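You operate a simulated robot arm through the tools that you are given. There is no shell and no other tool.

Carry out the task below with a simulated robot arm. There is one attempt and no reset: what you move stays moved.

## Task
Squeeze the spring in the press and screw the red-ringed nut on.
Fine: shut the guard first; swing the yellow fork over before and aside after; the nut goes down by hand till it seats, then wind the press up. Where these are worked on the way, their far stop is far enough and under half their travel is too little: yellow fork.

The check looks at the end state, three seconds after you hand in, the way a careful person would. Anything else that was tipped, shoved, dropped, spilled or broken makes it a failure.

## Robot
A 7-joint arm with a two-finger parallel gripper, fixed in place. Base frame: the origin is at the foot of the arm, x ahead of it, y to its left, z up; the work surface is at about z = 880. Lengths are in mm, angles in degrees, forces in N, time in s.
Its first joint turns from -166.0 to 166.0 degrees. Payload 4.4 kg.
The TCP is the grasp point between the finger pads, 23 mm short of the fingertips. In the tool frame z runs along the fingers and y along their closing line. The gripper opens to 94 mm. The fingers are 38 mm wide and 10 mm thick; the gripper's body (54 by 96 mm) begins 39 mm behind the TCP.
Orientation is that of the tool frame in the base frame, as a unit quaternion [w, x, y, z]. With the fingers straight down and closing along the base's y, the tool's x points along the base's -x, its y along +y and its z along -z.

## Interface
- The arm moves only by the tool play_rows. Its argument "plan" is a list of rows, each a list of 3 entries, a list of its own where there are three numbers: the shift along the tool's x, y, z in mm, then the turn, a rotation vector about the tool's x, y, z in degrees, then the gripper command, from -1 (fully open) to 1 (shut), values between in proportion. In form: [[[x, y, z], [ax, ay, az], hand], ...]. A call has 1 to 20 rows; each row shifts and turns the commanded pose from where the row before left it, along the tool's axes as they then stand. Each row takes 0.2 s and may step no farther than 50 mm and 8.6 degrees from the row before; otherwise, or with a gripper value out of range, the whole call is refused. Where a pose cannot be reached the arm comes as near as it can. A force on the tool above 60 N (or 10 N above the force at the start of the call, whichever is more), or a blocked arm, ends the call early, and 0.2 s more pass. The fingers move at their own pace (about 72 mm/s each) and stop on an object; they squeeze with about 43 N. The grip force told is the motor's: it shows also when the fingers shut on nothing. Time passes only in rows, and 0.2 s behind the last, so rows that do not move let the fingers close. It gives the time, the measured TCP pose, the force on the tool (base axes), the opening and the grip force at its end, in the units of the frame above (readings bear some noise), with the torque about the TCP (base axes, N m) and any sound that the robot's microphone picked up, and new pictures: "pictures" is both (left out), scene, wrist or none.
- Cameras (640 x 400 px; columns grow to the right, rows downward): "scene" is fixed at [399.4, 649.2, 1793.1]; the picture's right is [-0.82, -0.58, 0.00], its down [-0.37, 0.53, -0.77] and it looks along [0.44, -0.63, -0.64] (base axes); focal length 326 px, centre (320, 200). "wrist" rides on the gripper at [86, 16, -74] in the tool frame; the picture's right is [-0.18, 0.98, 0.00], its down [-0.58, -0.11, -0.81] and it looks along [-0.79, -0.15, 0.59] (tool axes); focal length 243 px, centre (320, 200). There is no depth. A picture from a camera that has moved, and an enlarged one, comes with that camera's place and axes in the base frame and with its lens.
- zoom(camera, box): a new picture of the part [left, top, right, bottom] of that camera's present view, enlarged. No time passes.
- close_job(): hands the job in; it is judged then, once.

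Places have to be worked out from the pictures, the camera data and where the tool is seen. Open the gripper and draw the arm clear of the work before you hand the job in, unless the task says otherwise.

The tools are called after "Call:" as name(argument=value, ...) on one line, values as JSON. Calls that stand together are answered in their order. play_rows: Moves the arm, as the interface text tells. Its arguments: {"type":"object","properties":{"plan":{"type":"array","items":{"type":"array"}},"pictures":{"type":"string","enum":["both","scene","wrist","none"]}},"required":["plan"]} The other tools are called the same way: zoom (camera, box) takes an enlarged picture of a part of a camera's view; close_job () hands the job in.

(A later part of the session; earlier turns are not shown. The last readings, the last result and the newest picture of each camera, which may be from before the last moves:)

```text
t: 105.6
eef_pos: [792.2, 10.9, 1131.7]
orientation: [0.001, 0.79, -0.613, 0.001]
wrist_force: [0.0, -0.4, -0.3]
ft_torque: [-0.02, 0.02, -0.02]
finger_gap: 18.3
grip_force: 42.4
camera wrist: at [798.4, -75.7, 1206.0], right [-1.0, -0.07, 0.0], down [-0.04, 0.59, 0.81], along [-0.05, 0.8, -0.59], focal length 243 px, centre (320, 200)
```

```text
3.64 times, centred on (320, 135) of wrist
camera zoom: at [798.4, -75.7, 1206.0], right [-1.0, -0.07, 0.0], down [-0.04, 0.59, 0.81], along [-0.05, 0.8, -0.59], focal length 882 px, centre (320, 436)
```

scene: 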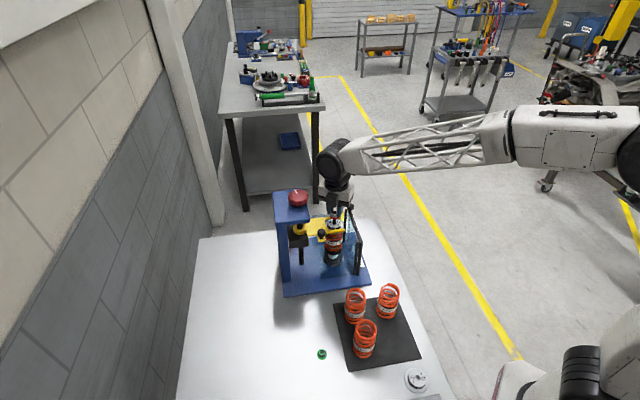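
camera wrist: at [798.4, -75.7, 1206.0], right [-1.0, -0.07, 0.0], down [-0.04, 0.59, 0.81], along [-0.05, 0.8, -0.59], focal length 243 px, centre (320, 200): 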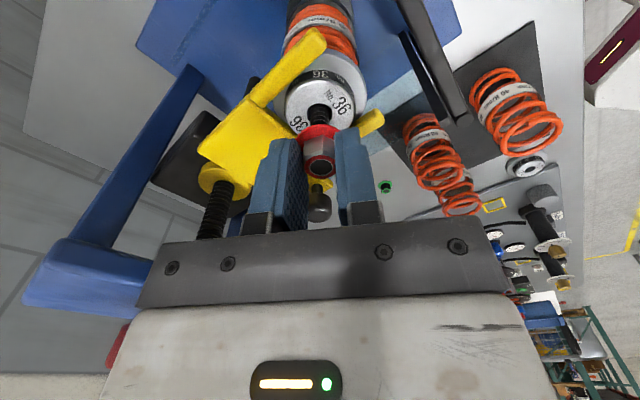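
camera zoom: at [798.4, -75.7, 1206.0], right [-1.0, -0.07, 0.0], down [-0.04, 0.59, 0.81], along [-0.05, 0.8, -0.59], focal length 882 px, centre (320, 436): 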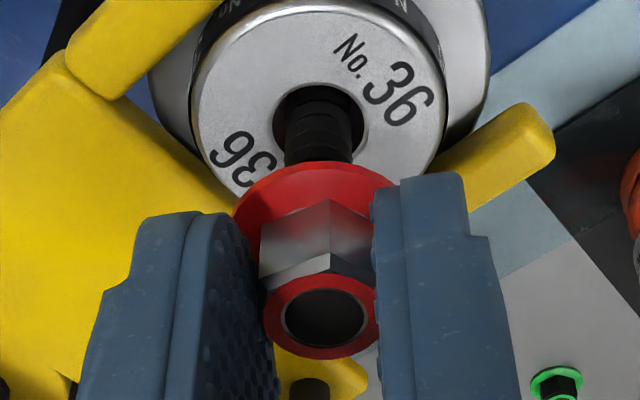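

No contact yet. I continue down in small steps.

Call:
play_rows(plan=[[[0, 0, 1.5], [0, 0, 0], 1], [[0, 0, 1.5], [0, 0, 0], 1], [[0, 0, 1.5], [0, 0, 0], 1], [[0, 0, 0], [0, 0, 0], 1]])

Call:
zoom(camera="scene", box=[322, 202, 346, 226])

Call:
zoom(camera="wrist", box=[280, 80, 360, 190])

```text
t: 106.6
eef_pos: [791.8, 12.0, 1126.3]
orientation: [0.0, 0.79, -0.613, 0.002]
wrist_force: [-0.1, 0.1, 0.3]
ft_torque: [0.01, 0.01, 0.01]
finger_gap: 18.2
grip_force: 43.1
camera wrist: at [798.7, -75.7, 1201.0], right [-1.0, -0.07, 0.0], down [-0.04, 0.59, 0.81], along [-0.05, 0.8, -0.59], focal length 243 px, centre (320, 200)
```

scene: 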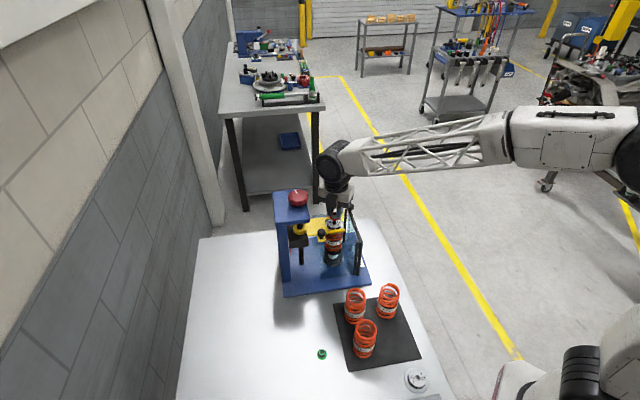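
wrist: 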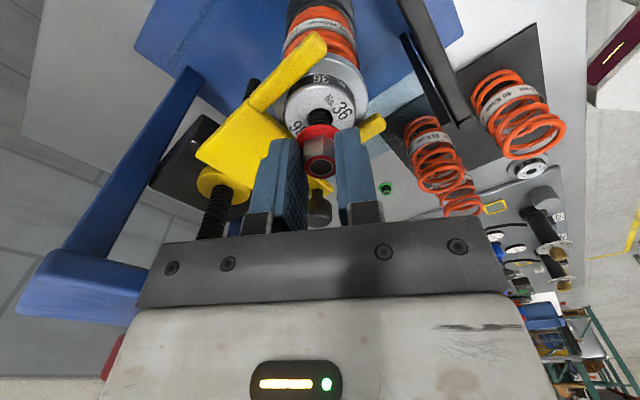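

```text
16.00 times, centred on (334, 214) of scene
camera zoom: at [399.4, 649.2, 1793.1], right [-0.82, -0.58, 0.0], down [-0.37, 0.53, -0.77], along [0.44, -0.63, -0.64], focal length 5219 px, centre (96, -24)
```

zoom: 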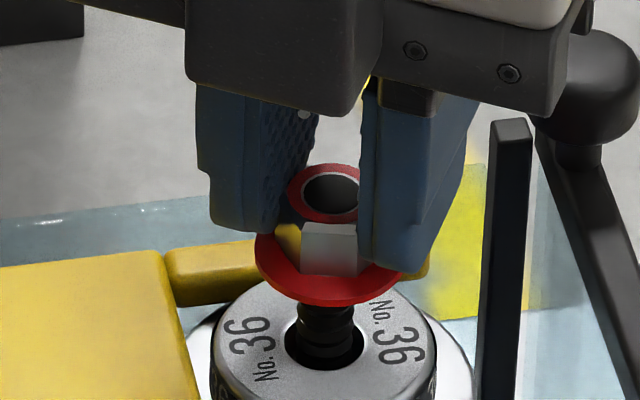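

```text
3.64 times, centred on (320, 135) of wrist
camera zoom: at [798.7, -75.7, 1201.0], right [-1.0, -0.07, 0.0], down [-0.04, 0.59, 0.81], along [-0.05, 0.8, -0.59], focal length 882 px, centre (320, 436)
```

zoom: 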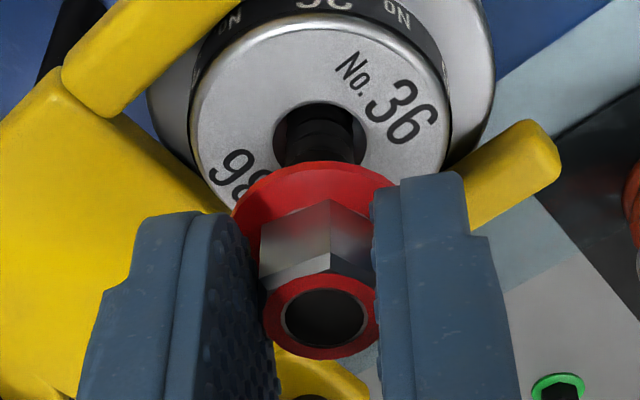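

The pilot is entering freely. I go on down in 1 mm steps until the nut meets the thread.

Call:
play_rows(plan=[[[0, 0, 1], [0, 0, 0], 1], [[0, 0, 1], [0, 0, 0], 1], [[0, 0, 1], [0, 0, 0], 1], [[0, 0, 1], [0, 0, 0], 1], [[0, 0, 1], [0, 0, 0], 1], [[0, 0, 0], [0, 0, 0], 1]])

Call:
zoom(camera="scene", box=[322, 202, 346, 226])

Call:
zoom(camera="wrist", box=[280, 80, 360, 190])

```text
t: 108.0
eef_pos: [791.2, 11.7, 1121.0]
orientation: [-0.001, 0.79, -0.613, 0.0]
wrist_force: [-0.1, 0.1, 0.2]
ft_torque: [-0.01, -0.03, 0.0]
finger_gap: 18.2
grip_force: 42.7
camera wrist: at [798.2, -74.9, 1195.8], right [-1.0, -0.07, 0.0], down [-0.04, 0.59, 0.81], along [-0.05, 0.8, -0.59], focal length 243 px, centre (320, 200)
```

scene: 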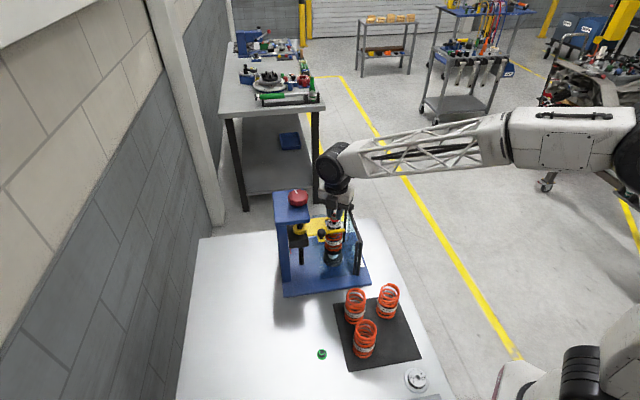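
wrist: 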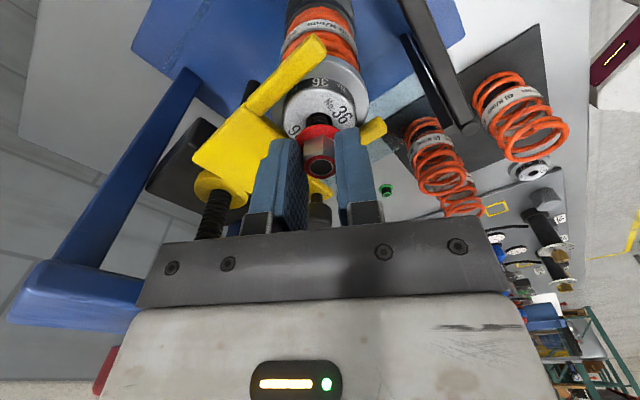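

```text
16.00 times, centred on (334, 214) of scene
camera zoom: at [399.4, 649.2, 1793.1], right [-0.82, -0.58, 0.0], down [-0.37, 0.53, -0.77], along [0.44, -0.63, -0.64], focal length 5219 px, centre (96, -24)
```

zoom: 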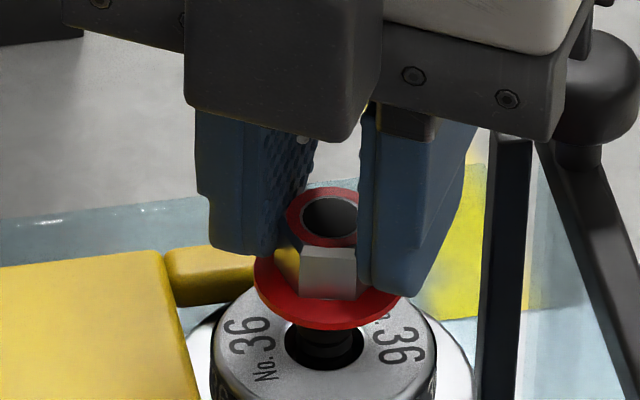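

```text
3.64 times, centred on (320, 135) of wrist
camera zoom: at [798.2, -74.9, 1195.8], right [-1.0, -0.07, 0.0], down [-0.04, 0.59, 0.81], along [-0.05, 0.8, -0.59], focal length 882 px, centre (320, 436)
```

zoom: 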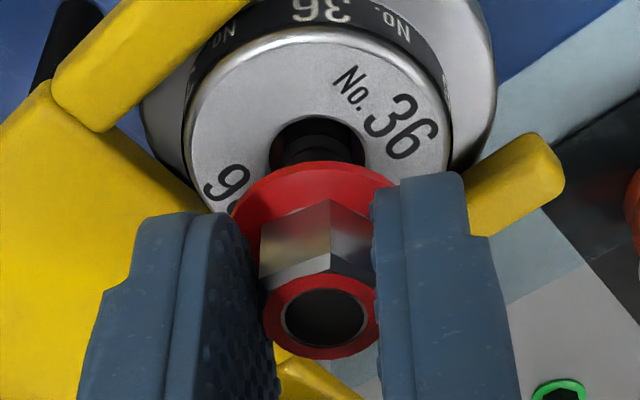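

Call:
play_rows(plan=[[[0, 0, 1], [0, 0, 0], 1], [[0, 0, 1], [0, 0, 0], 1], [[0, 0, 1], [0, 0, 0], 1], [[0, 0, 1], [0, 0, 0], 1], [[0, 0, 0], [0, 0, 0], 1]], pictures="none")

```text
t: 109.2
eef_pos: [791.2, 12.0, 1116.2]
orientation: [0.0, 0.79, -0.613, 0.0]
wrist_force: [-0.1, -0.3, -0.4]
ft_torque: [0.02, 0.02, 0.02]
finger_gap: 18.1
grip_force: 43.1
```

Call:
play_rows(plan=[[[0, 0, 1], [0, 0, 0], 1], [[0, 0, 1], [0, 0, 0], 1], [[0, 0, 0], [0, 0, 0], 1]])

Call:
zoom(camera="scene", box=[322, 202, 346, 226])

Call:
zoom(camera="wrist", box=[280, 80, 360, 190])

```text
t: 110.0
eef_pos: [792.0, 10.5, 1114.9]
orientation: [0.0, 0.79, -0.613, 0.002]
wrist_force: [20.7, -12.1, 0.7]
ft_torque: [-0.05, -0.27, -0.06]
finger_gap: 18.3
grip_force: 43.5
camera wrist: at [799.1, -75.8, 1189.6], right [-1.0, -0.07, 0.0], down [-0.04, 0.59, 0.81], along [-0.05, 0.8, -0.59], focal length 243 px, centre (320, 200)
```

scene: 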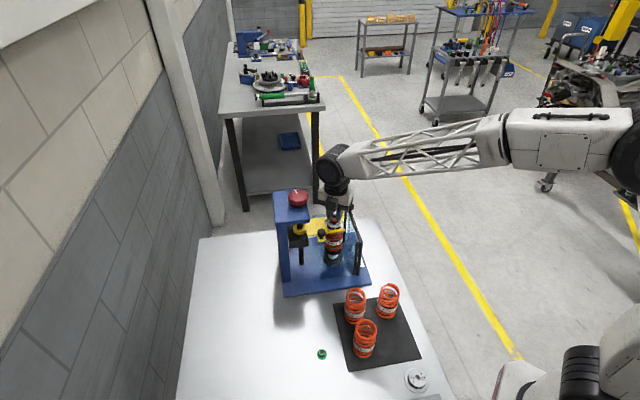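
wrist: 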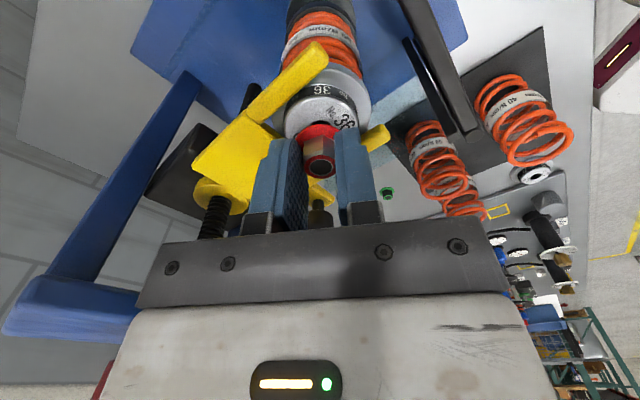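

```text
16.00 times, centred on (334, 214) of scene
camera zoom: at [399.4, 649.2, 1793.1], right [-0.82, -0.58, 0.0], down [-0.37, 0.53, -0.77], along [0.44, -0.63, -0.64], focal length 5219 px, centre (96, -24)
```

zoom: 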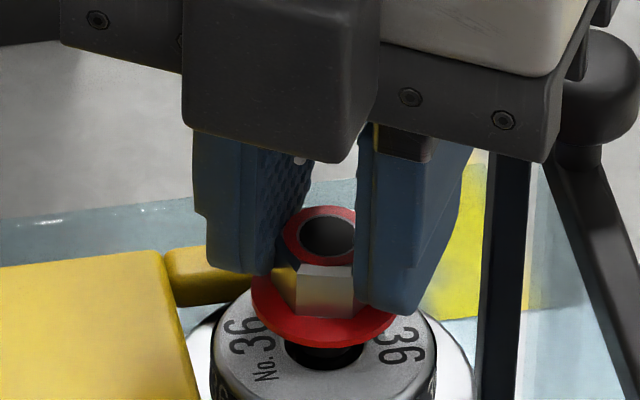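

```text
3.64 times, centred on (320, 135) of wrist
camera zoom: at [799.1, -75.8, 1189.6], right [-1.0, -0.07, 0.0], down [-0.04, 0.59, 0.81], along [-0.05, 0.8, -0.59], focal length 882 px, centre (320, 436)
```

zoom: 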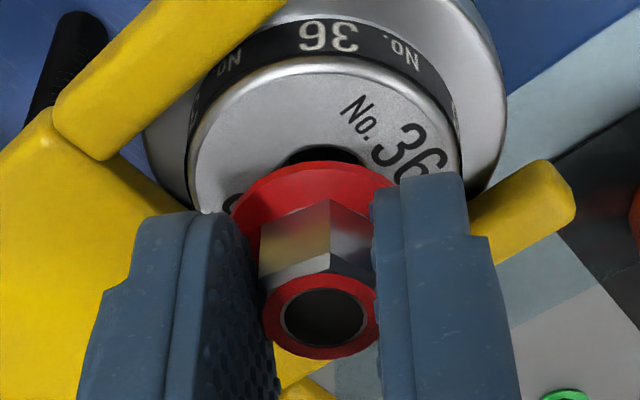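

The nut now touches the rod sideways (about 24 N), so it is reaching the thread start slightly off-centre. I relieve that by about 0.6 mm.

Call:
play_rows(plan=[[[0.42, -0.41, 0], [0, 0, 0], 1], [[0, 0, 0], [0, 0, 0], 1]], pictures="none")

```text
t: 110.6
eef_pos: [791.9, 11.3, 1114.5]
orientation: [0.0, 0.79, -0.613, -0.001]
wrist_force: [7.3, -7.4, 4.5]
ft_torque: [-0.05, -0.11, 0.0]
finger_gap: 18.3
grip_force: 42.9
```

Call:
play_rows(plan=[[[0.2, -0.13, 0.4], [0, 0, 0], 1], [[0, 0, 0.4], [0, 0, 0], 1], [[0, 0, 0], [0, 0, 0], 1]], pictures="none")

```text
t: 111.4
eef_pos: [791.9, 11.6, 1116.1]
orientation: [0.0, 0.79, -0.613, 0.001]
wrist_force: [3.9, -3.2, 12.5]
ft_torque: [0.07, -0.06, 0.0]
finger_gap: 18.1
grip_force: 42.5
```

The nut now rests on the thread start with about 12 N of downward load. I start turning clockwise in small steps, compensating for the nut's offset in the hand, and watch forces and height.

Call:
play_rows(plan=[[[0, 0.22, 0], [0, 0, 5], 1], [[0, 0.22, 0], [0, 0, 5], 1], [[0, 0.22, 0], [0, 0, 5], 1], [[0, 0.22, 0], [0, 0, 5], 1], [[0, 0, 0], [0, 0, 0], 1]], pictures="none")

```text
t: 112.6
eef_pos: [791.7, 10.6, 1113.8]
orientation: [0.0, -0.672, 0.741, 0.0]
wrist_force: [12.8, 0.5, -6.1]
ft_torque: [-0.03, -0.22, -0.02]
finger_gap: 18.2
grip_force: 42.5
```

The thread is biting: the nut pulls down as it turns. I trim the side load, follow downward, and turn another 25°.

Call:
play_rows(plan=[[[0, -0.25, 0.4], [0, 0, 0], 1], [[0, 0.15, 0.25], [0, 0, 5], 1], [[0, 0.15, 0.25], [0, 0, 5], 1], [[0, 0.15, 0.25], [0, 0, 5], 1], [[0, 0.15, 0.25], [0, 0, 5], 1], [[0, 0.15, 0.25], [0, 0, 5], 1], [[0, 0, 0], [0, 0, 0], 1]])

Call:
zoom(camera="scene", box=[322, 202, 346, 226])

Call:
zoom(camera="wrist", box=[280, 80, 360, 190])

```text
t: 114.2
eef_pos: [789.8, 11.1, 1111.5]
orientation: [0.0, -0.496, 0.868, -0.001]
wrist_force: [-27.5, 6.7, -12.7]
ft_torque: [0.11, 0.47, 0.09]
finger_gap: 18.3
grip_force: 43.0
camera wrist: at [733.4, -53.8, 1187.1], right [-0.75, 0.66, 0.0], down [0.39, 0.45, 0.81], along [0.53, 0.61, -0.59], focal length 243 px, centre (320, 200)
```

scene: 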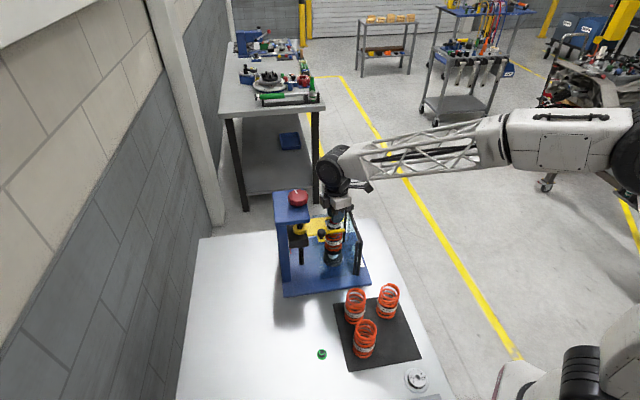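
wrist: 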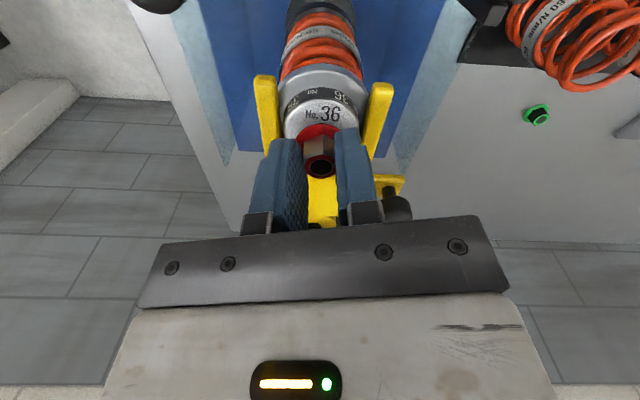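

```text
16.00 times, centred on (334, 214) of scene
camera zoom: at [399.4, 649.2, 1793.1], right [-0.82, -0.58, 0.0], down [-0.37, 0.53, -0.77], along [0.44, -0.63, -0.64], focal length 5219 px, centre (96, -24)
```

zoom: 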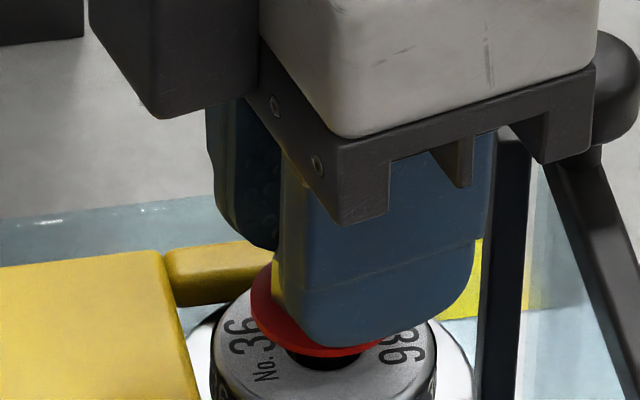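

```text
3.64 times, centred on (320, 135) of wrist
camera zoom: at [733.4, -53.8, 1187.1], right [-0.75, 0.66, 0.0], down [0.39, 0.45, 0.81], along [0.53, 0.61, -0.59], focal length 882 px, centre (320, 436)
```

zoom: 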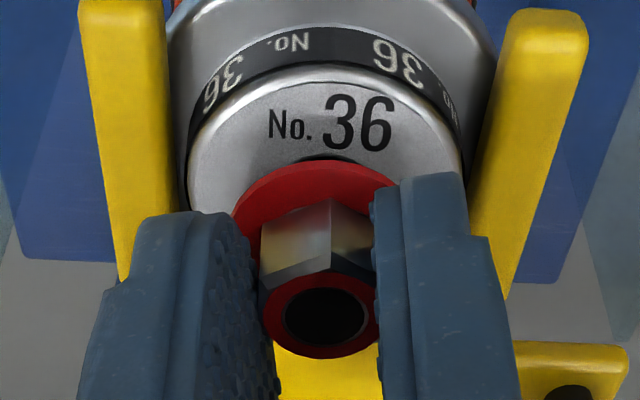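

The nut is going down well, about 2 mm in 25°. I relieve the side load, follow faster downward and turn another 25°.

Call:
play_rows(plan=[[[0.1, 0.5, 0.5], [0, 0, 0], 1], [[0, 0.22, 0.35], [0, 0, 5], 1], [[0, 0.22, 0.35], [0, 0, 5], 1], [[0, 0.22, 0.35], [0, 0, 5], 1], [[0, 0, 0], [0, 0, 0], 1]], pictures="none")

```text
t: 115.4
eef_pos: [788.5, 12.1, 1111.6]
orientation: [0.001, -0.378, 0.926, -0.001]
wrist_force: [-41.8, 8.8, -6.2]
ft_torque: [0.13, 0.77, 0.07]
finger_gap: 18.3
grip_force: 42.7
```

A sideways load of about 42 N has built up toward -x. I relieve it before turning further.

Call:
play_rows(plan=[[[0.3, 0.45, 0.1], [0, 0, 0], 1], [[0.27, 0.4, 0.1], [0, 0, 0], 1], [[0, 0, 0], [0, 0, 0], 1]])

Call:
zoom(camera="wrist", box=[250, 60, 390, 200])

Call:
zoom(camera="scene", box=[305, 180, 365, 240])

```text
t: 116.2
eef_pos: [789.4, 12.3, 1111.4]
orientation: [0.001, -0.378, 0.926, -0.001]
wrist_force: [0.0, -0.4, -16.3]
ft_torque: [-0.08, 0.12, 0.01]
finger_gap: 18.3
grip_force: 43.0
camera wrist: at [717.4, -35.8, 1186.1], right [-0.56, 0.83, 0.0], down [0.49, 0.33, 0.81], along [0.67, 0.45, -0.59], focal length 243 px, centre (320, 200)
```

scene: 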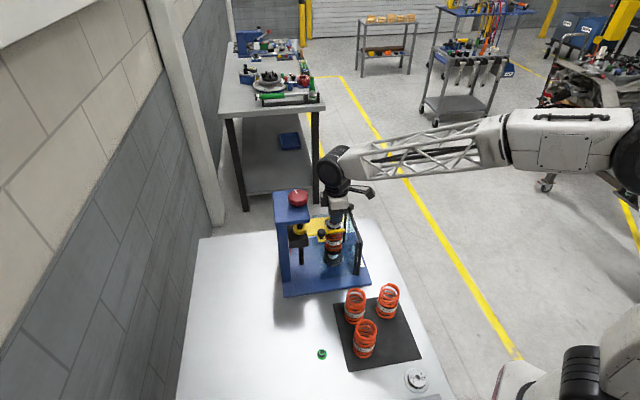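
wrist: 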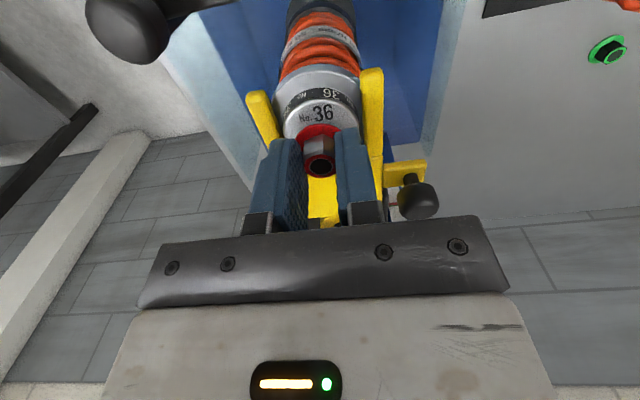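

```text
2.86 times, centred on (320, 130) of wrist
camera zoom: at [717.4, -35.8, 1186.1], right [-0.56, 0.83, 0.0], down [0.49, 0.33, 0.81], along [0.67, 0.45, -0.59], focal length 693 px, centre (320, 400)
```

zoom: 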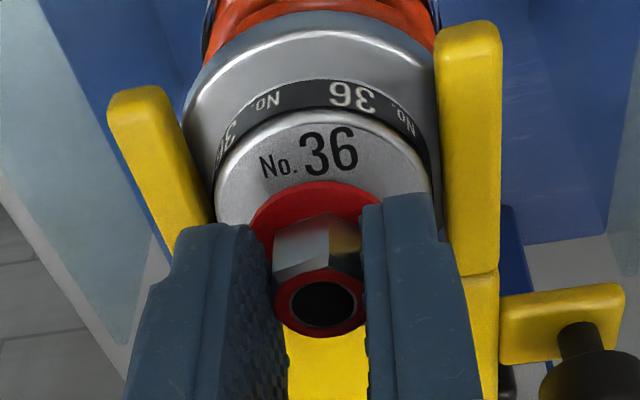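

```text
6.67 times, centred on (335, 210) of scene
camera zoom: at [399.4, 649.2, 1793.1], right [-0.82, -0.58, 0.0], down [-0.37, 0.53, -0.77], along [0.44, -0.63, -0.64], focal length 2174 px, centre (220, 133)
```

zoom: 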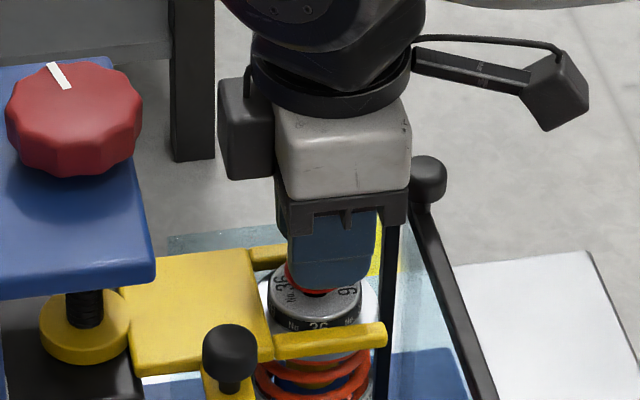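

The side load is gone, so it was purely misalignment (the nut sits about 3.4 mm off the hand axis). I continue turning with the corrected compensation.

Call:
play_rows(plan=[[[0, 0, 0.4], [0, 0, 0], 1], [[0, 0.3, 0.35], [0, 0, 5], 1], [[0, 0.3, 0.35], [0, 0, 5], 1], [[0, 0.3, 0.35], [0, 0, 5], 1], [[0, 0, 0], [0, 0, 0], 1]], pictures="none")

```text
t: 117.4
eef_pos: [789.5, 13.5, 1111.6]
orientation: [0.001, -0.254, 0.967, -0.001]
wrist_force: [9.0, 5.6, -6.5]
ft_torque: [0.05, 0.0, 0.0]
finger_gap: 18.1
grip_force: 43.0
```

Call:
play_rows(plan=[[[0, 0, 0], [0, 0, 0], 1]], pictures="none")

Call:
zoom(camera="scene", box=[322, 202, 346, 226])

Call:
zoom(camera="wrist", box=[280, 80, 360, 190])

```text
t: 117.8
eef_pos: [788.7, 12.4, 1109.8]
orientation: [0.001, -0.253, 0.967, -0.001]
wrist_force: [11.7, 7.2, -1.4]
ft_torque: [0.05, -0.09, 0.02]
finger_gap: 18.0
grip_force: 43.4
```

```text
16.00 times, centred on (334, 214) of scene
camera zoom: at [399.4, 649.2, 1793.1], right [-0.82, -0.58, 0.0], down [-0.37, 0.53, -0.77], along [0.44, -0.63, -0.64], focal length 5219 px, centre (96, -24)
```

zoom: 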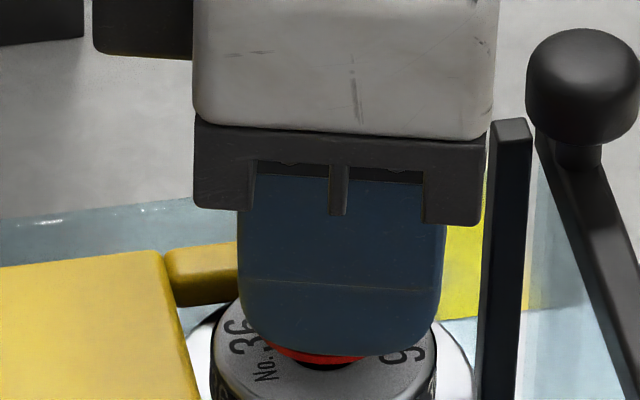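

```text
3.64 times, centred on (320, 135) of wrist
camera zoom: at [706.6, -14.7, 1185.2], right [-0.32, 0.95, 0.0], down [0.56, 0.19, 0.81], along [0.76, 0.26, -0.59], focal length 882 px, centre (320, 436)
```

zoom: 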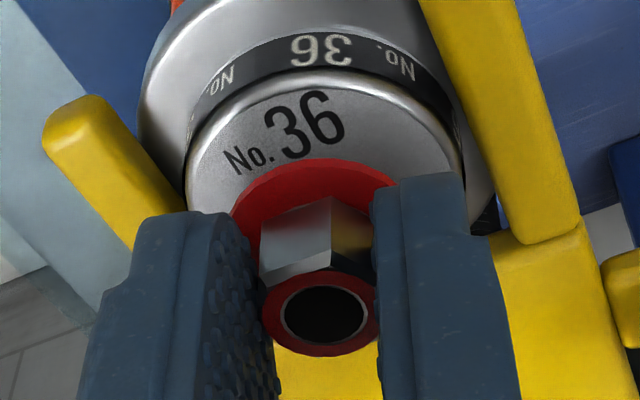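

Call:
play_rows(plan=[[[-0.25, 0, 0.1], [0, 0, 0], 1], [[0, 0.28, 0.3], [0, 0, 5], 1], [[0, 0.28, 0.3], [0, 0, 5], 1], [[0, 0.28, 0.3], [0, 0, 5], 1], [[0, 0.28, 0.3], [0, 0, 5], 1], [[0, 0, 0], [0, 0, 0], 1]], pictures="none")

```text
t: 119.2
eef_pos: [789.0, 14.0, 1108.6]
orientation: [0.001, -0.082, 0.997, -0.001]
wrist_force: [27.5, 2.5, 10.9]
ft_torque: [0.01, -0.34, -0.04]
finger_gap: 18.3
grip_force: 42.8
```

Call:
play_rows(plan=[[[-0.6, 0, -0.3], [0, 0, 0], 1], [[0, 0, 0], [0, 0, 0], 1]])

Call:
zoom(camera="wrist", box=[280, 80, 360, 190])

Call:
zoom(camera="scene", box=[322, 202, 346, 226])

```text
t: 119.8
eef_pos: [788.8, 13.1, 1108.9]
orientation: [0.001, -0.082, 0.997, 0.001]
wrist_force: [19.1, 3.6, 12.9]
ft_torque: [0.05, -0.34, 0.0]
finger_gap: 18.2
grip_force: 43.3
camera wrist: at [701.4, 16.5, 1184.0], right [0.02, 1.0, 0.0], down [0.59, -0.01, 0.81], along [0.81, -0.02, -0.59], focal length 243 px, centre (320, 200)
```

scene: 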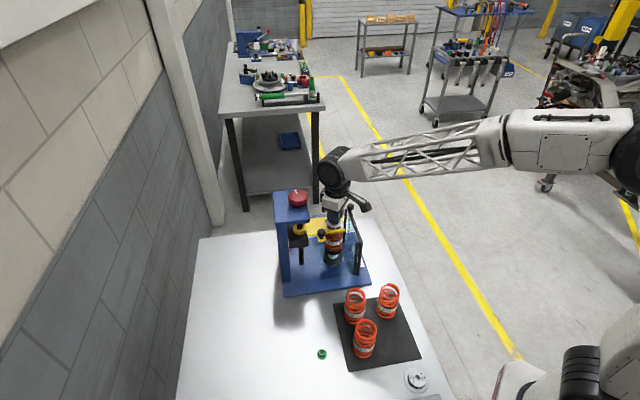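
wrist: 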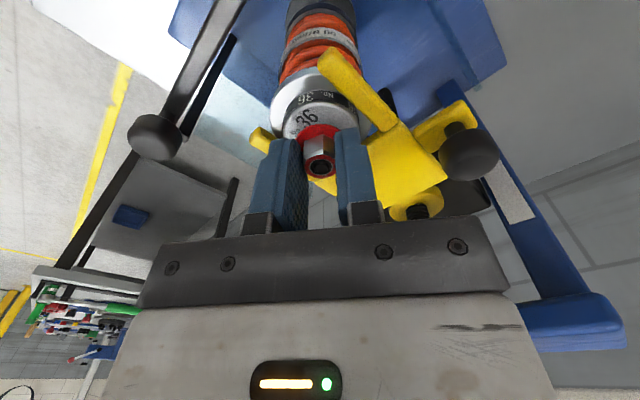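

```text
3.64 times, centred on (320, 135) of wrist
camera zoom: at [701.4, 16.5, 1184.0], right [0.02, 1.0, 0.0], down [0.59, -0.01, 0.81], along [0.81, -0.02, -0.59], focal length 882 px, centre (320, 436)
```

zoom: 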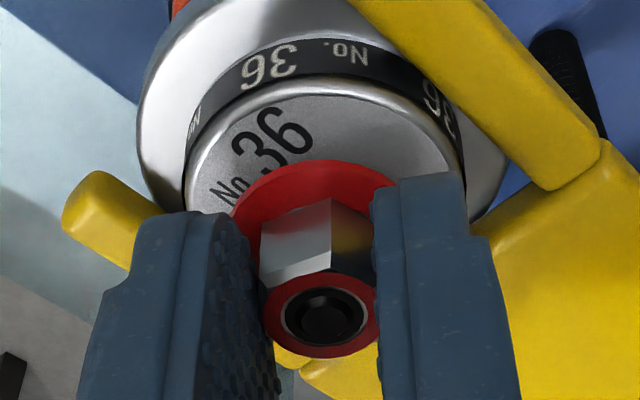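

```text
16.00 times, centred on (334, 214) of scene
camera zoom: at [399.4, 649.2, 1793.1], right [-0.82, -0.58, 0.0], down [-0.37, 0.53, -0.77], along [0.44, -0.63, -0.64], focal length 5219 px, centre (96, -24)
```

zoom: 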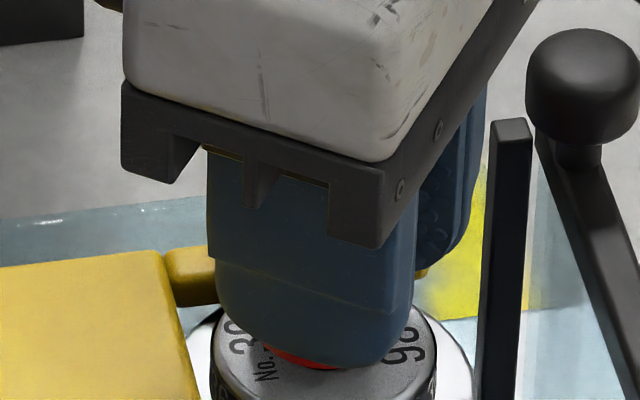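

The rod tip is now visible inside the nut, so it is well threaded. I release, recentre the hand on the rod axis, rotate back 60° (next flats) and regrip.

Call:
play_rows(plan=[[[0, 0, 0], [0, 0, 0], 0.4], [[0, 0, 0], [0, 0, 0], 0.3], [[-1.75, 0, 0], [0, 0, 0], 0.3], [[-1.7, 0, 0], [0, 0, 0], 0.3], [[0, 0, 0], [0, 0, 0], 0.3]])

Call:
zoom(camera="wrist", box=[280, 80, 360, 190])

Call:
zoom(camera="scene", box=[322, 202, 346, 226])

```text
t: 121.0
eef_pos: [792.2, 15.4, 1107.7]
orientation: [0.001, -0.082, 0.997, 0.001]
wrist_force: [0.1, 0.7, 0.6]
ft_torque: [-0.03, 0.01, 0.0]
finger_gap: 32.8
grip_force: 0.1
camera wrist: at [705.5, 17.3, 1183.2], right [0.02, 1.0, 0.0], down [0.59, -0.01, 0.81], along [0.81, -0.02, -0.59], focal length 243 px, centre (320, 200)
```

scene: 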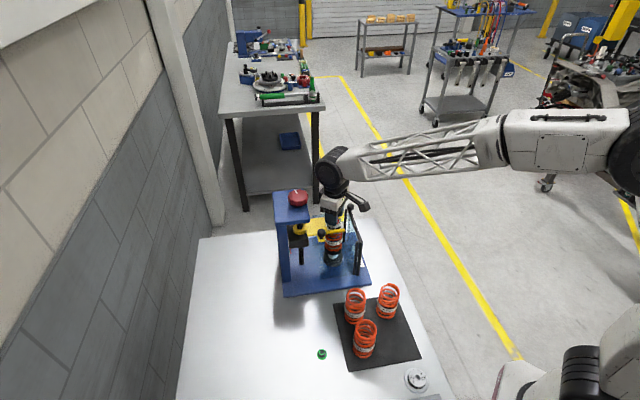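
wrist: 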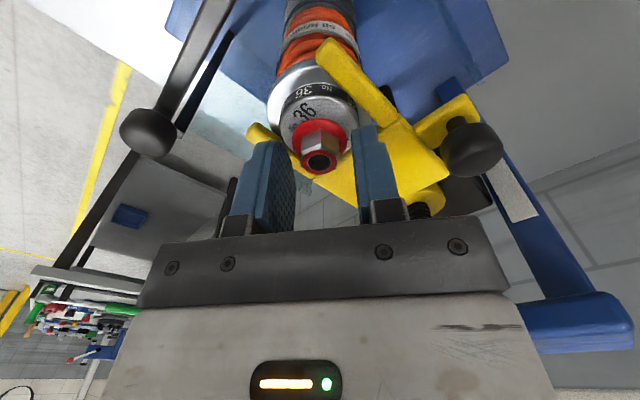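

```text
3.64 times, centred on (320, 135) of wrist
camera zoom: at [705.5, 17.3, 1183.2], right [0.02, 1.0, 0.0], down [0.59, -0.01, 0.81], along [0.81, -0.02, -0.59], focal length 882 px, centre (320, 436)
```

zoom: 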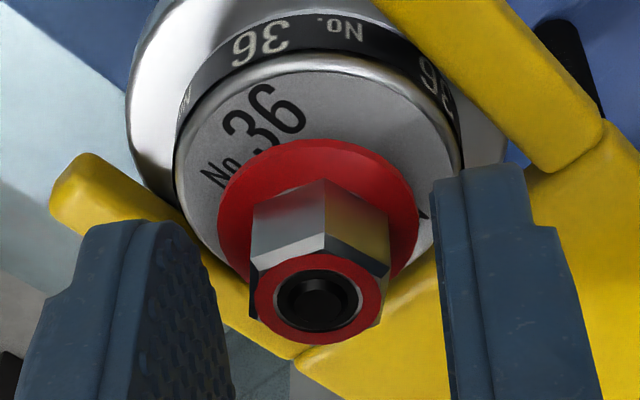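

```text
16.00 times, centred on (334, 214) of scene
camera zoom: at [399.4, 649.2, 1793.1], right [-0.82, -0.58, 0.0], down [-0.37, 0.53, -0.77], along [0.44, -0.63, -0.64], focal length 5219 px, centre (96, -24)
```

zoom: 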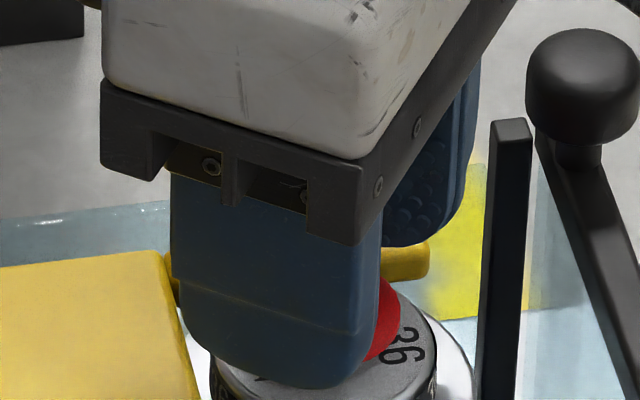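

Call:
zoom(camera="wrist", box=[290, 100, 350, 180])

Call:
zoom(camera="scene", box=[328, 214, 346, 230])

```text
5.00 times, centred on (320, 140) of wrist
camera zoom: at [705.5, 17.3, 1183.2], right [0.02, 1.0, 0.0], down [0.59, -0.01, 0.81], along [0.81, -0.02, -0.59], focal length 1213 px, centre (320, 500)
```

zoom: 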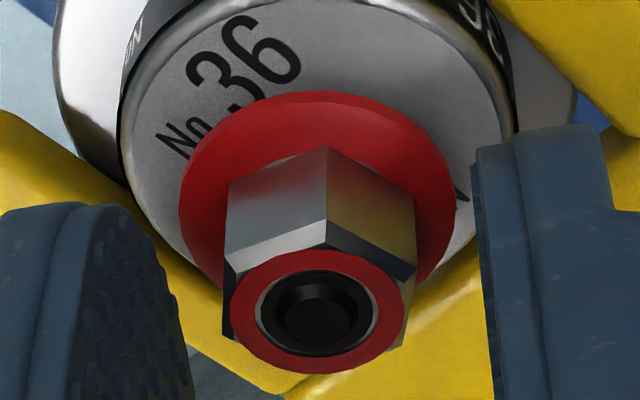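

```text
16.00 times, centred on (337, 222) of scene
camera zoom: at [399.4, 649.2, 1793.1], right [-0.82, -0.58, 0.0], down [-0.37, 0.53, -0.77], along [0.44, -0.63, -0.64], focal length 5219 px, centre (48, -152)
```

zoom: 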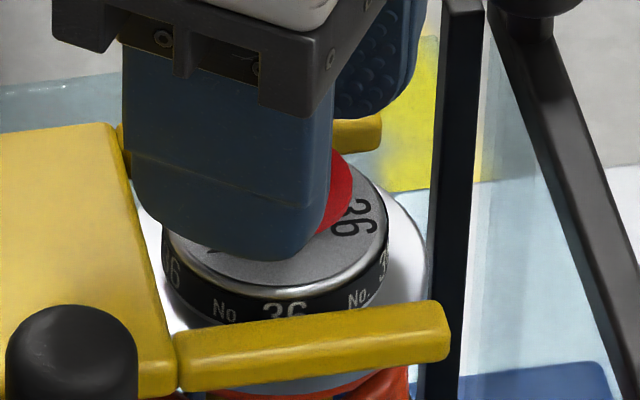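

There is still about 5 mm to the seat. With the fingers open I rotate back 60° to the next pair of flats and regrip.

Call:
play_rows(plan=[[[0, 0, 0], [0, 0, -8.5], 0.3], [[0, 0, 0], [0, 0, -8.5], 0.3], [[0, 0, 0], [0, 0, -8.5], 0.3], [[0, 0, 0], [0, 0, -8.5], 0.3], [[0, 0, 0], [0, 0, -8.5], 0.3], [[0, 0, 0], [0, 0, -8.5], 0.3], [[0, 0, 0], [0, 0, -8.5], 0.3], [[0, 0, 0], [0, 0, -0.5], 0.3], [[0, 0, 0], [0, 0, 0], 0.3]])

Call:
zoom(camera="wrist", box=[280, 80, 360, 190])

Call:
zoom(camera="scene", box=[322, 202, 346, 226])

```text
t: 123.0
eef_pos: [793.2, 15.4, 1109.0]
orientation: [0.0, -0.57, 0.822, 0.0]
wrist_force: [-0.1, 0.5, -0.6]
ft_torque: [0.02, 0.0, -0.01]
finger_gap: 33.1
grip_force: 0.0
camera wrist: at [748.0, -59.6, 1184.1], right [-0.86, 0.52, 0.0], down [0.3, 0.51, 0.81], along [0.42, 0.69, -0.59], focal length 243 px, centre (320, 200)
```

scene: 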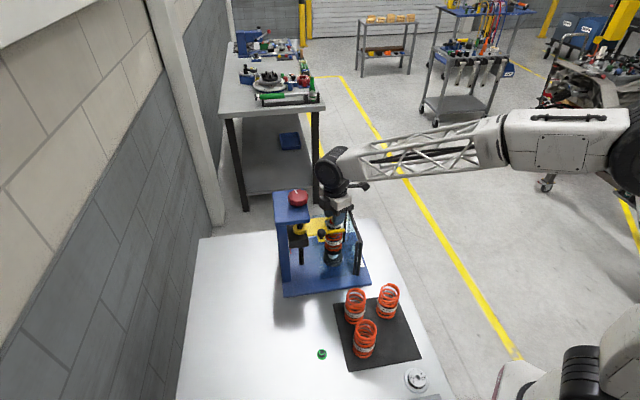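
wrist: 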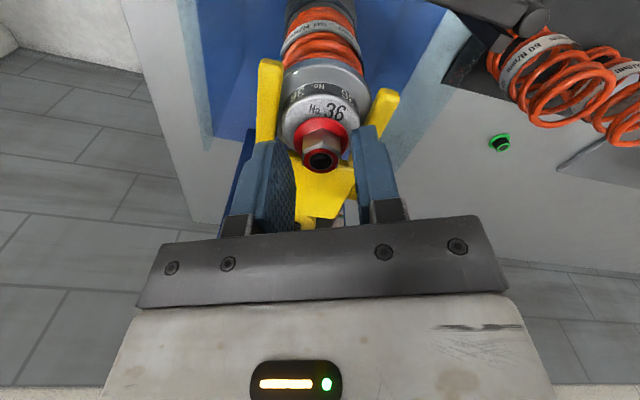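

```text
3.64 times, centred on (320, 135) of wrist
camera zoom: at [748.0, -59.6, 1184.1], right [-0.86, 0.52, 0.0], down [0.3, 0.51, 0.81], along [0.42, 0.69, -0.59], focal length 882 px, centre (320, 436)
```

zoom: 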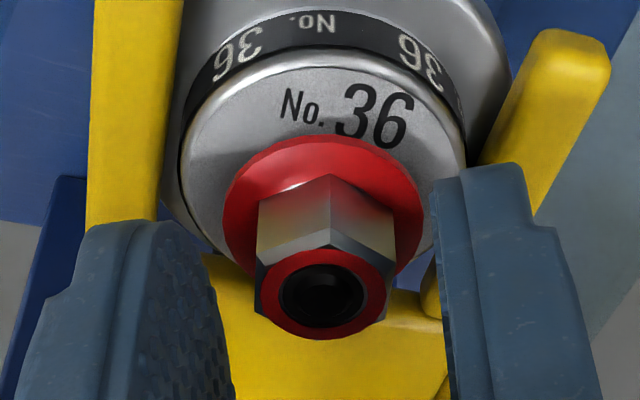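

```text
16.00 times, centred on (334, 214) of scene
camera zoom: at [399.4, 649.2, 1793.1], right [-0.82, -0.58, 0.0], down [-0.37, 0.53, -0.77], along [0.44, -0.63, -0.64], focal length 5219 px, centre (96, -24)
```

zoom: 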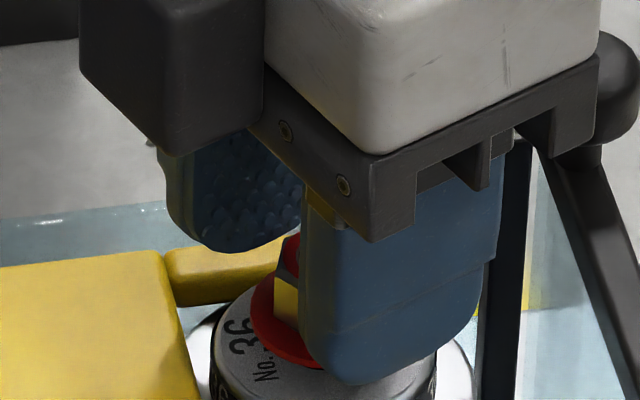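

Nut and fingers look aligned. I close on the hex again and read the forces.

Call:
play_rows(plan=[[[0, 0, 0], [0, 0, 0], 0.45], [[0, 0, 0], [0, 0, 0], 0.56], [[0, 0, 0], [0, 0, 0], 1], [[0, 0, 0], [0, 0, 0], 1]], pictures="none")

```text
t: 124.0
eef_pos: [792.8, 13.6, 1108.5]
orientation: [0.0, -0.569, 0.822, 0.0]
wrist_force: [-18.0, 4.4, 1.5]
ft_torque: [0.11, 0.32, 0.01]
finger_gap: 18.1
grip_force: 43.0
```

Call:
play_rows(plan=[[[0, 0.45, 0], [0, 0, 0], 1], [[0, 0, 0.3], [0, 0, 5], 1], [[0, 0, 0.3], [0, 0, 5], 1], [[0, 0, 0.3], [0, 0, 5], 1], [[0, 0, 0.3], [0, 0, 5], 1], [[0, 0, 0], [0, 0, 0], 1]], pictures="none")

```text
t: 125.4
eef_pos: [791.7, 15.1, 1107.7]
orientation: [0.0, -0.417, 0.909, 0.001]
wrist_force: [-0.1, 10.2, 4.5]
ft_torque: [0.11, 0.09, -0.03]
finger_gap: 18.1
grip_force: 42.8
```

Loads are small and it is following. I continue turning 30° with the same feed.

Call:
play_rows(plan=[[[-0.15, 0.13, 0], [0, 0, 0], 1], [[0, 0, 0.3], [0, 0, 5], 1], [[0, 0, 0.3], [0, 0, 5], 1], [[0, 0, 0.3], [0, 0, 5], 1], [[0, 0, 0.3], [0, 0, 5], 1], [[0, 0, 0.3], [0, 0, 5], 1], [[0, 0, 0.3], [0, 0, 5], 1], [[0, 0, 0], [0, 0, 0], 1]])

Call:
zoom(camera="wrist", box=[280, 80, 360, 190])

Call:
zoom(camera="scene", box=[322, 202, 346, 226])

```text
t: 127.2
eef_pos: [792.6, 14.5, 1106.0]
orientation: [0.001, -0.167, 0.986, -0.001]
wrist_force: [15.3, -11.1, 11.5]
ft_torque: [-0.22, -0.15, 0.01]
finger_gap: 18.1
grip_force: 42.7
camera wrist: at [706.2, 2.1, 1181.0], right [-0.15, 0.99, 0.0], down [0.58, 0.09, 0.81], along [0.8, 0.12, -0.59], focal length 243 px, centre (320, 200)
```

scene: 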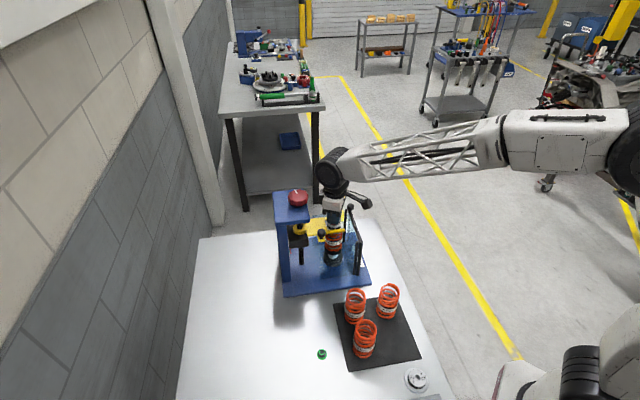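
wrist: 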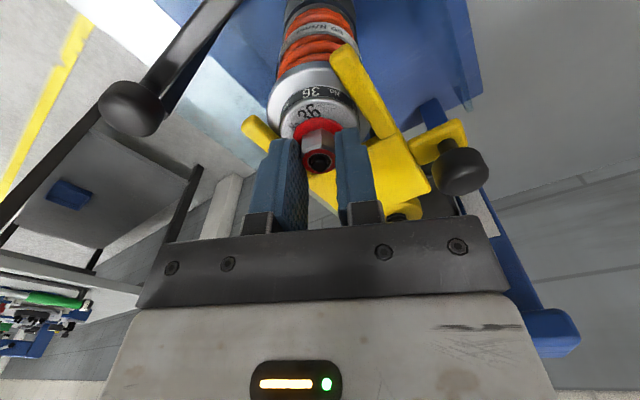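

```text
3.64 times, centred on (320, 135) of wrist
camera zoom: at [706.2, 2.1, 1181.0], right [-0.15, 0.99, 0.0], down [0.58, 0.09, 0.81], along [0.8, 0.12, -0.59], focal length 882 px, centre (320, 436)
```

zoom: 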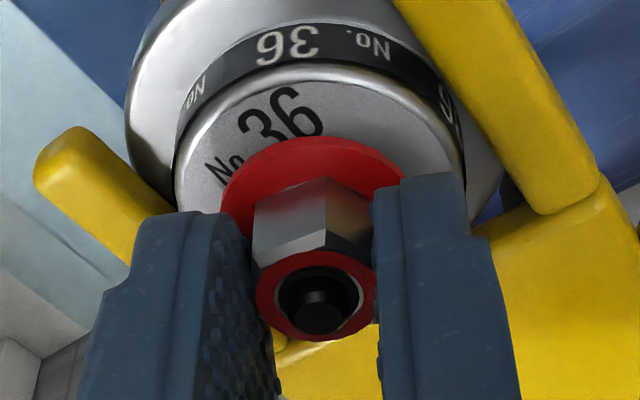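

```text
16.00 times, centred on (334, 214) of scene
camera zoom: at [399.4, 649.2, 1793.1], right [-0.82, -0.58, 0.0], down [-0.37, 0.53, -0.77], along [0.44, -0.63, -0.64], focal length 5219 px, centre (96, -24)
```

zoom: 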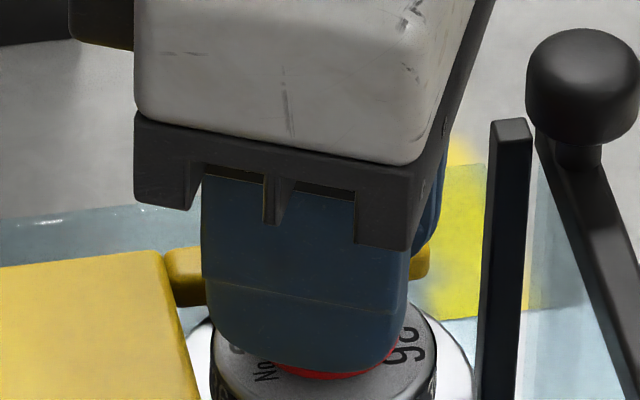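

The rod tip is now rising through the nut. I trim the side load and continue another 30°.

Call:
play_rows(plan=[[[-0.25, -0.35, -0.2], [0, 0, 0], 1], [[0, 0, 0.27], [0, 0, 5], 1], [[0, 0, 0.27], [0, 0, 5], 1], [[0, 0, 0.27], [0, 0, 5], 1], [[0, 0, 0.27], [0, 0, 5], 1], [[0, 0, 0.27], [0, 0, 5], 1], [[0, 0, 0.27], [0, 0, 5], 1], [[0, 0, 0], [0, 0, 0], 1]])

Call:
zoom(camera="wrist", box=[280, 80, 360, 190])

Call:
zoom(camera="scene", box=[322, 202, 346, 226])

```text
t: 129.0
eef_pos: [791.6, 14.1, 1104.8]
orientation: [0.001, 0.093, 0.996, -0.001]
wrist_force: [15.0, -26.4, 18.8]
ft_torque: [-0.45, -0.16, 0.01]
finger_gap: 18.5
grip_force: 43.3
camera wrist: at [711.1, 47.1, 1179.0], right [0.36, 0.93, 0.0], down [0.55, -0.21, 0.81], along [0.75, -0.29, -0.59], focal length 243 px, centre (320, 200)
```

scene: 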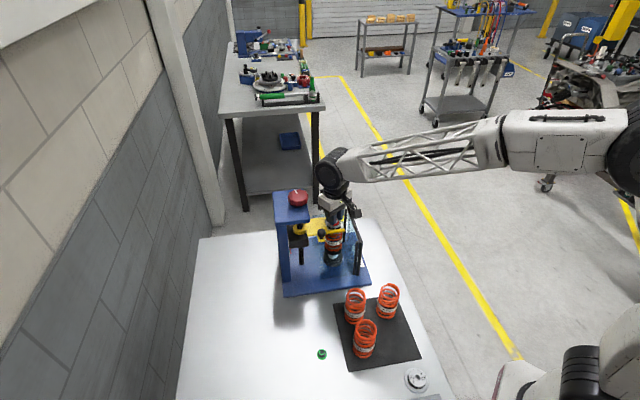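
wrist: 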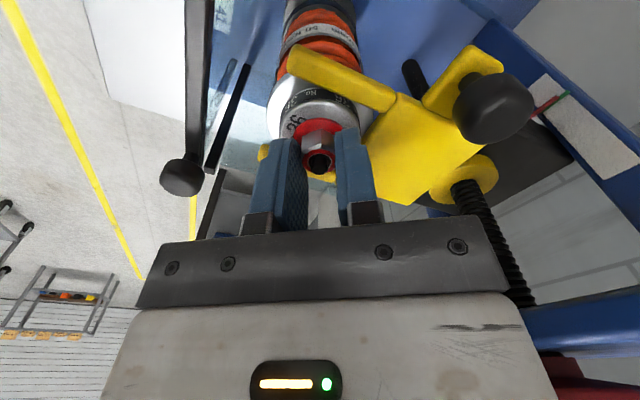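

```text
3.64 times, centred on (320, 135) of wrist
camera zoom: at [711.1, 47.1, 1179.0], right [0.36, 0.93, 0.0], down [0.55, -0.21, 0.81], along [0.75, -0.29, -0.59], focal length 882 px, centre (320, 436)
```

zoom: 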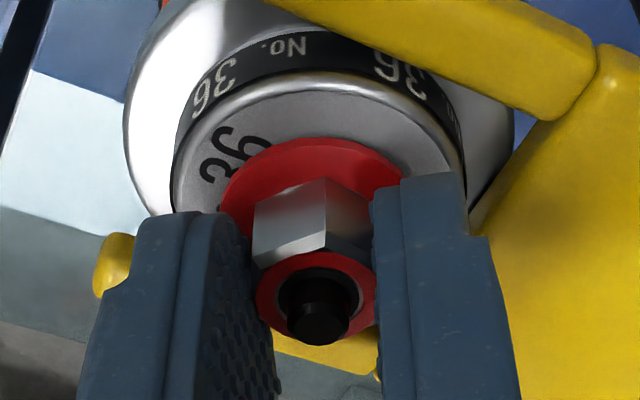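

```text
16.00 times, centred on (334, 214) of scene
camera zoom: at [399.4, 649.2, 1793.1], right [-0.82, -0.58, 0.0], down [-0.37, 0.53, -0.77], along [0.44, -0.63, -0.64], focal length 5219 px, centre (96, -24)
```

zoom: 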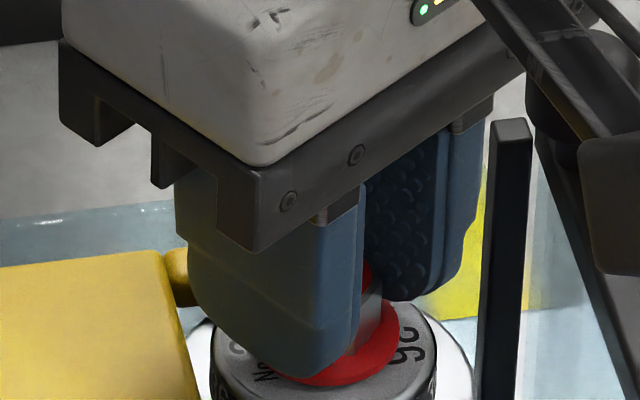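

The rod tip now stands well above the nut, so it is close to seating. I relieve the load and keep turning in small steps with little feed, watching the torque.

Call:
play_rows(plan=[[[-0.4, -0.5, -0.3], [0, 0, 0], 1], [[0, 0, 0.1], [0, 0, 5], 1], [[0, 0, 0.2], [0, 0, 5], 1], [[0, 0, 0.2], [0, 0, 5], 1], [[0, 0, 0], [0, 0, 0], 1]], pictures="none")

```text
t: 130.2
eef_pos: [792.4, 14.6, 1103.6]
orientation: [0.001, 0.222, 0.975, 0.0]
wrist_force: [9.9, -5.5, 8.7]
ft_torque: [-0.1, -0.22, -0.06]
finger_gap: 18.2
grip_force: 42.8
```

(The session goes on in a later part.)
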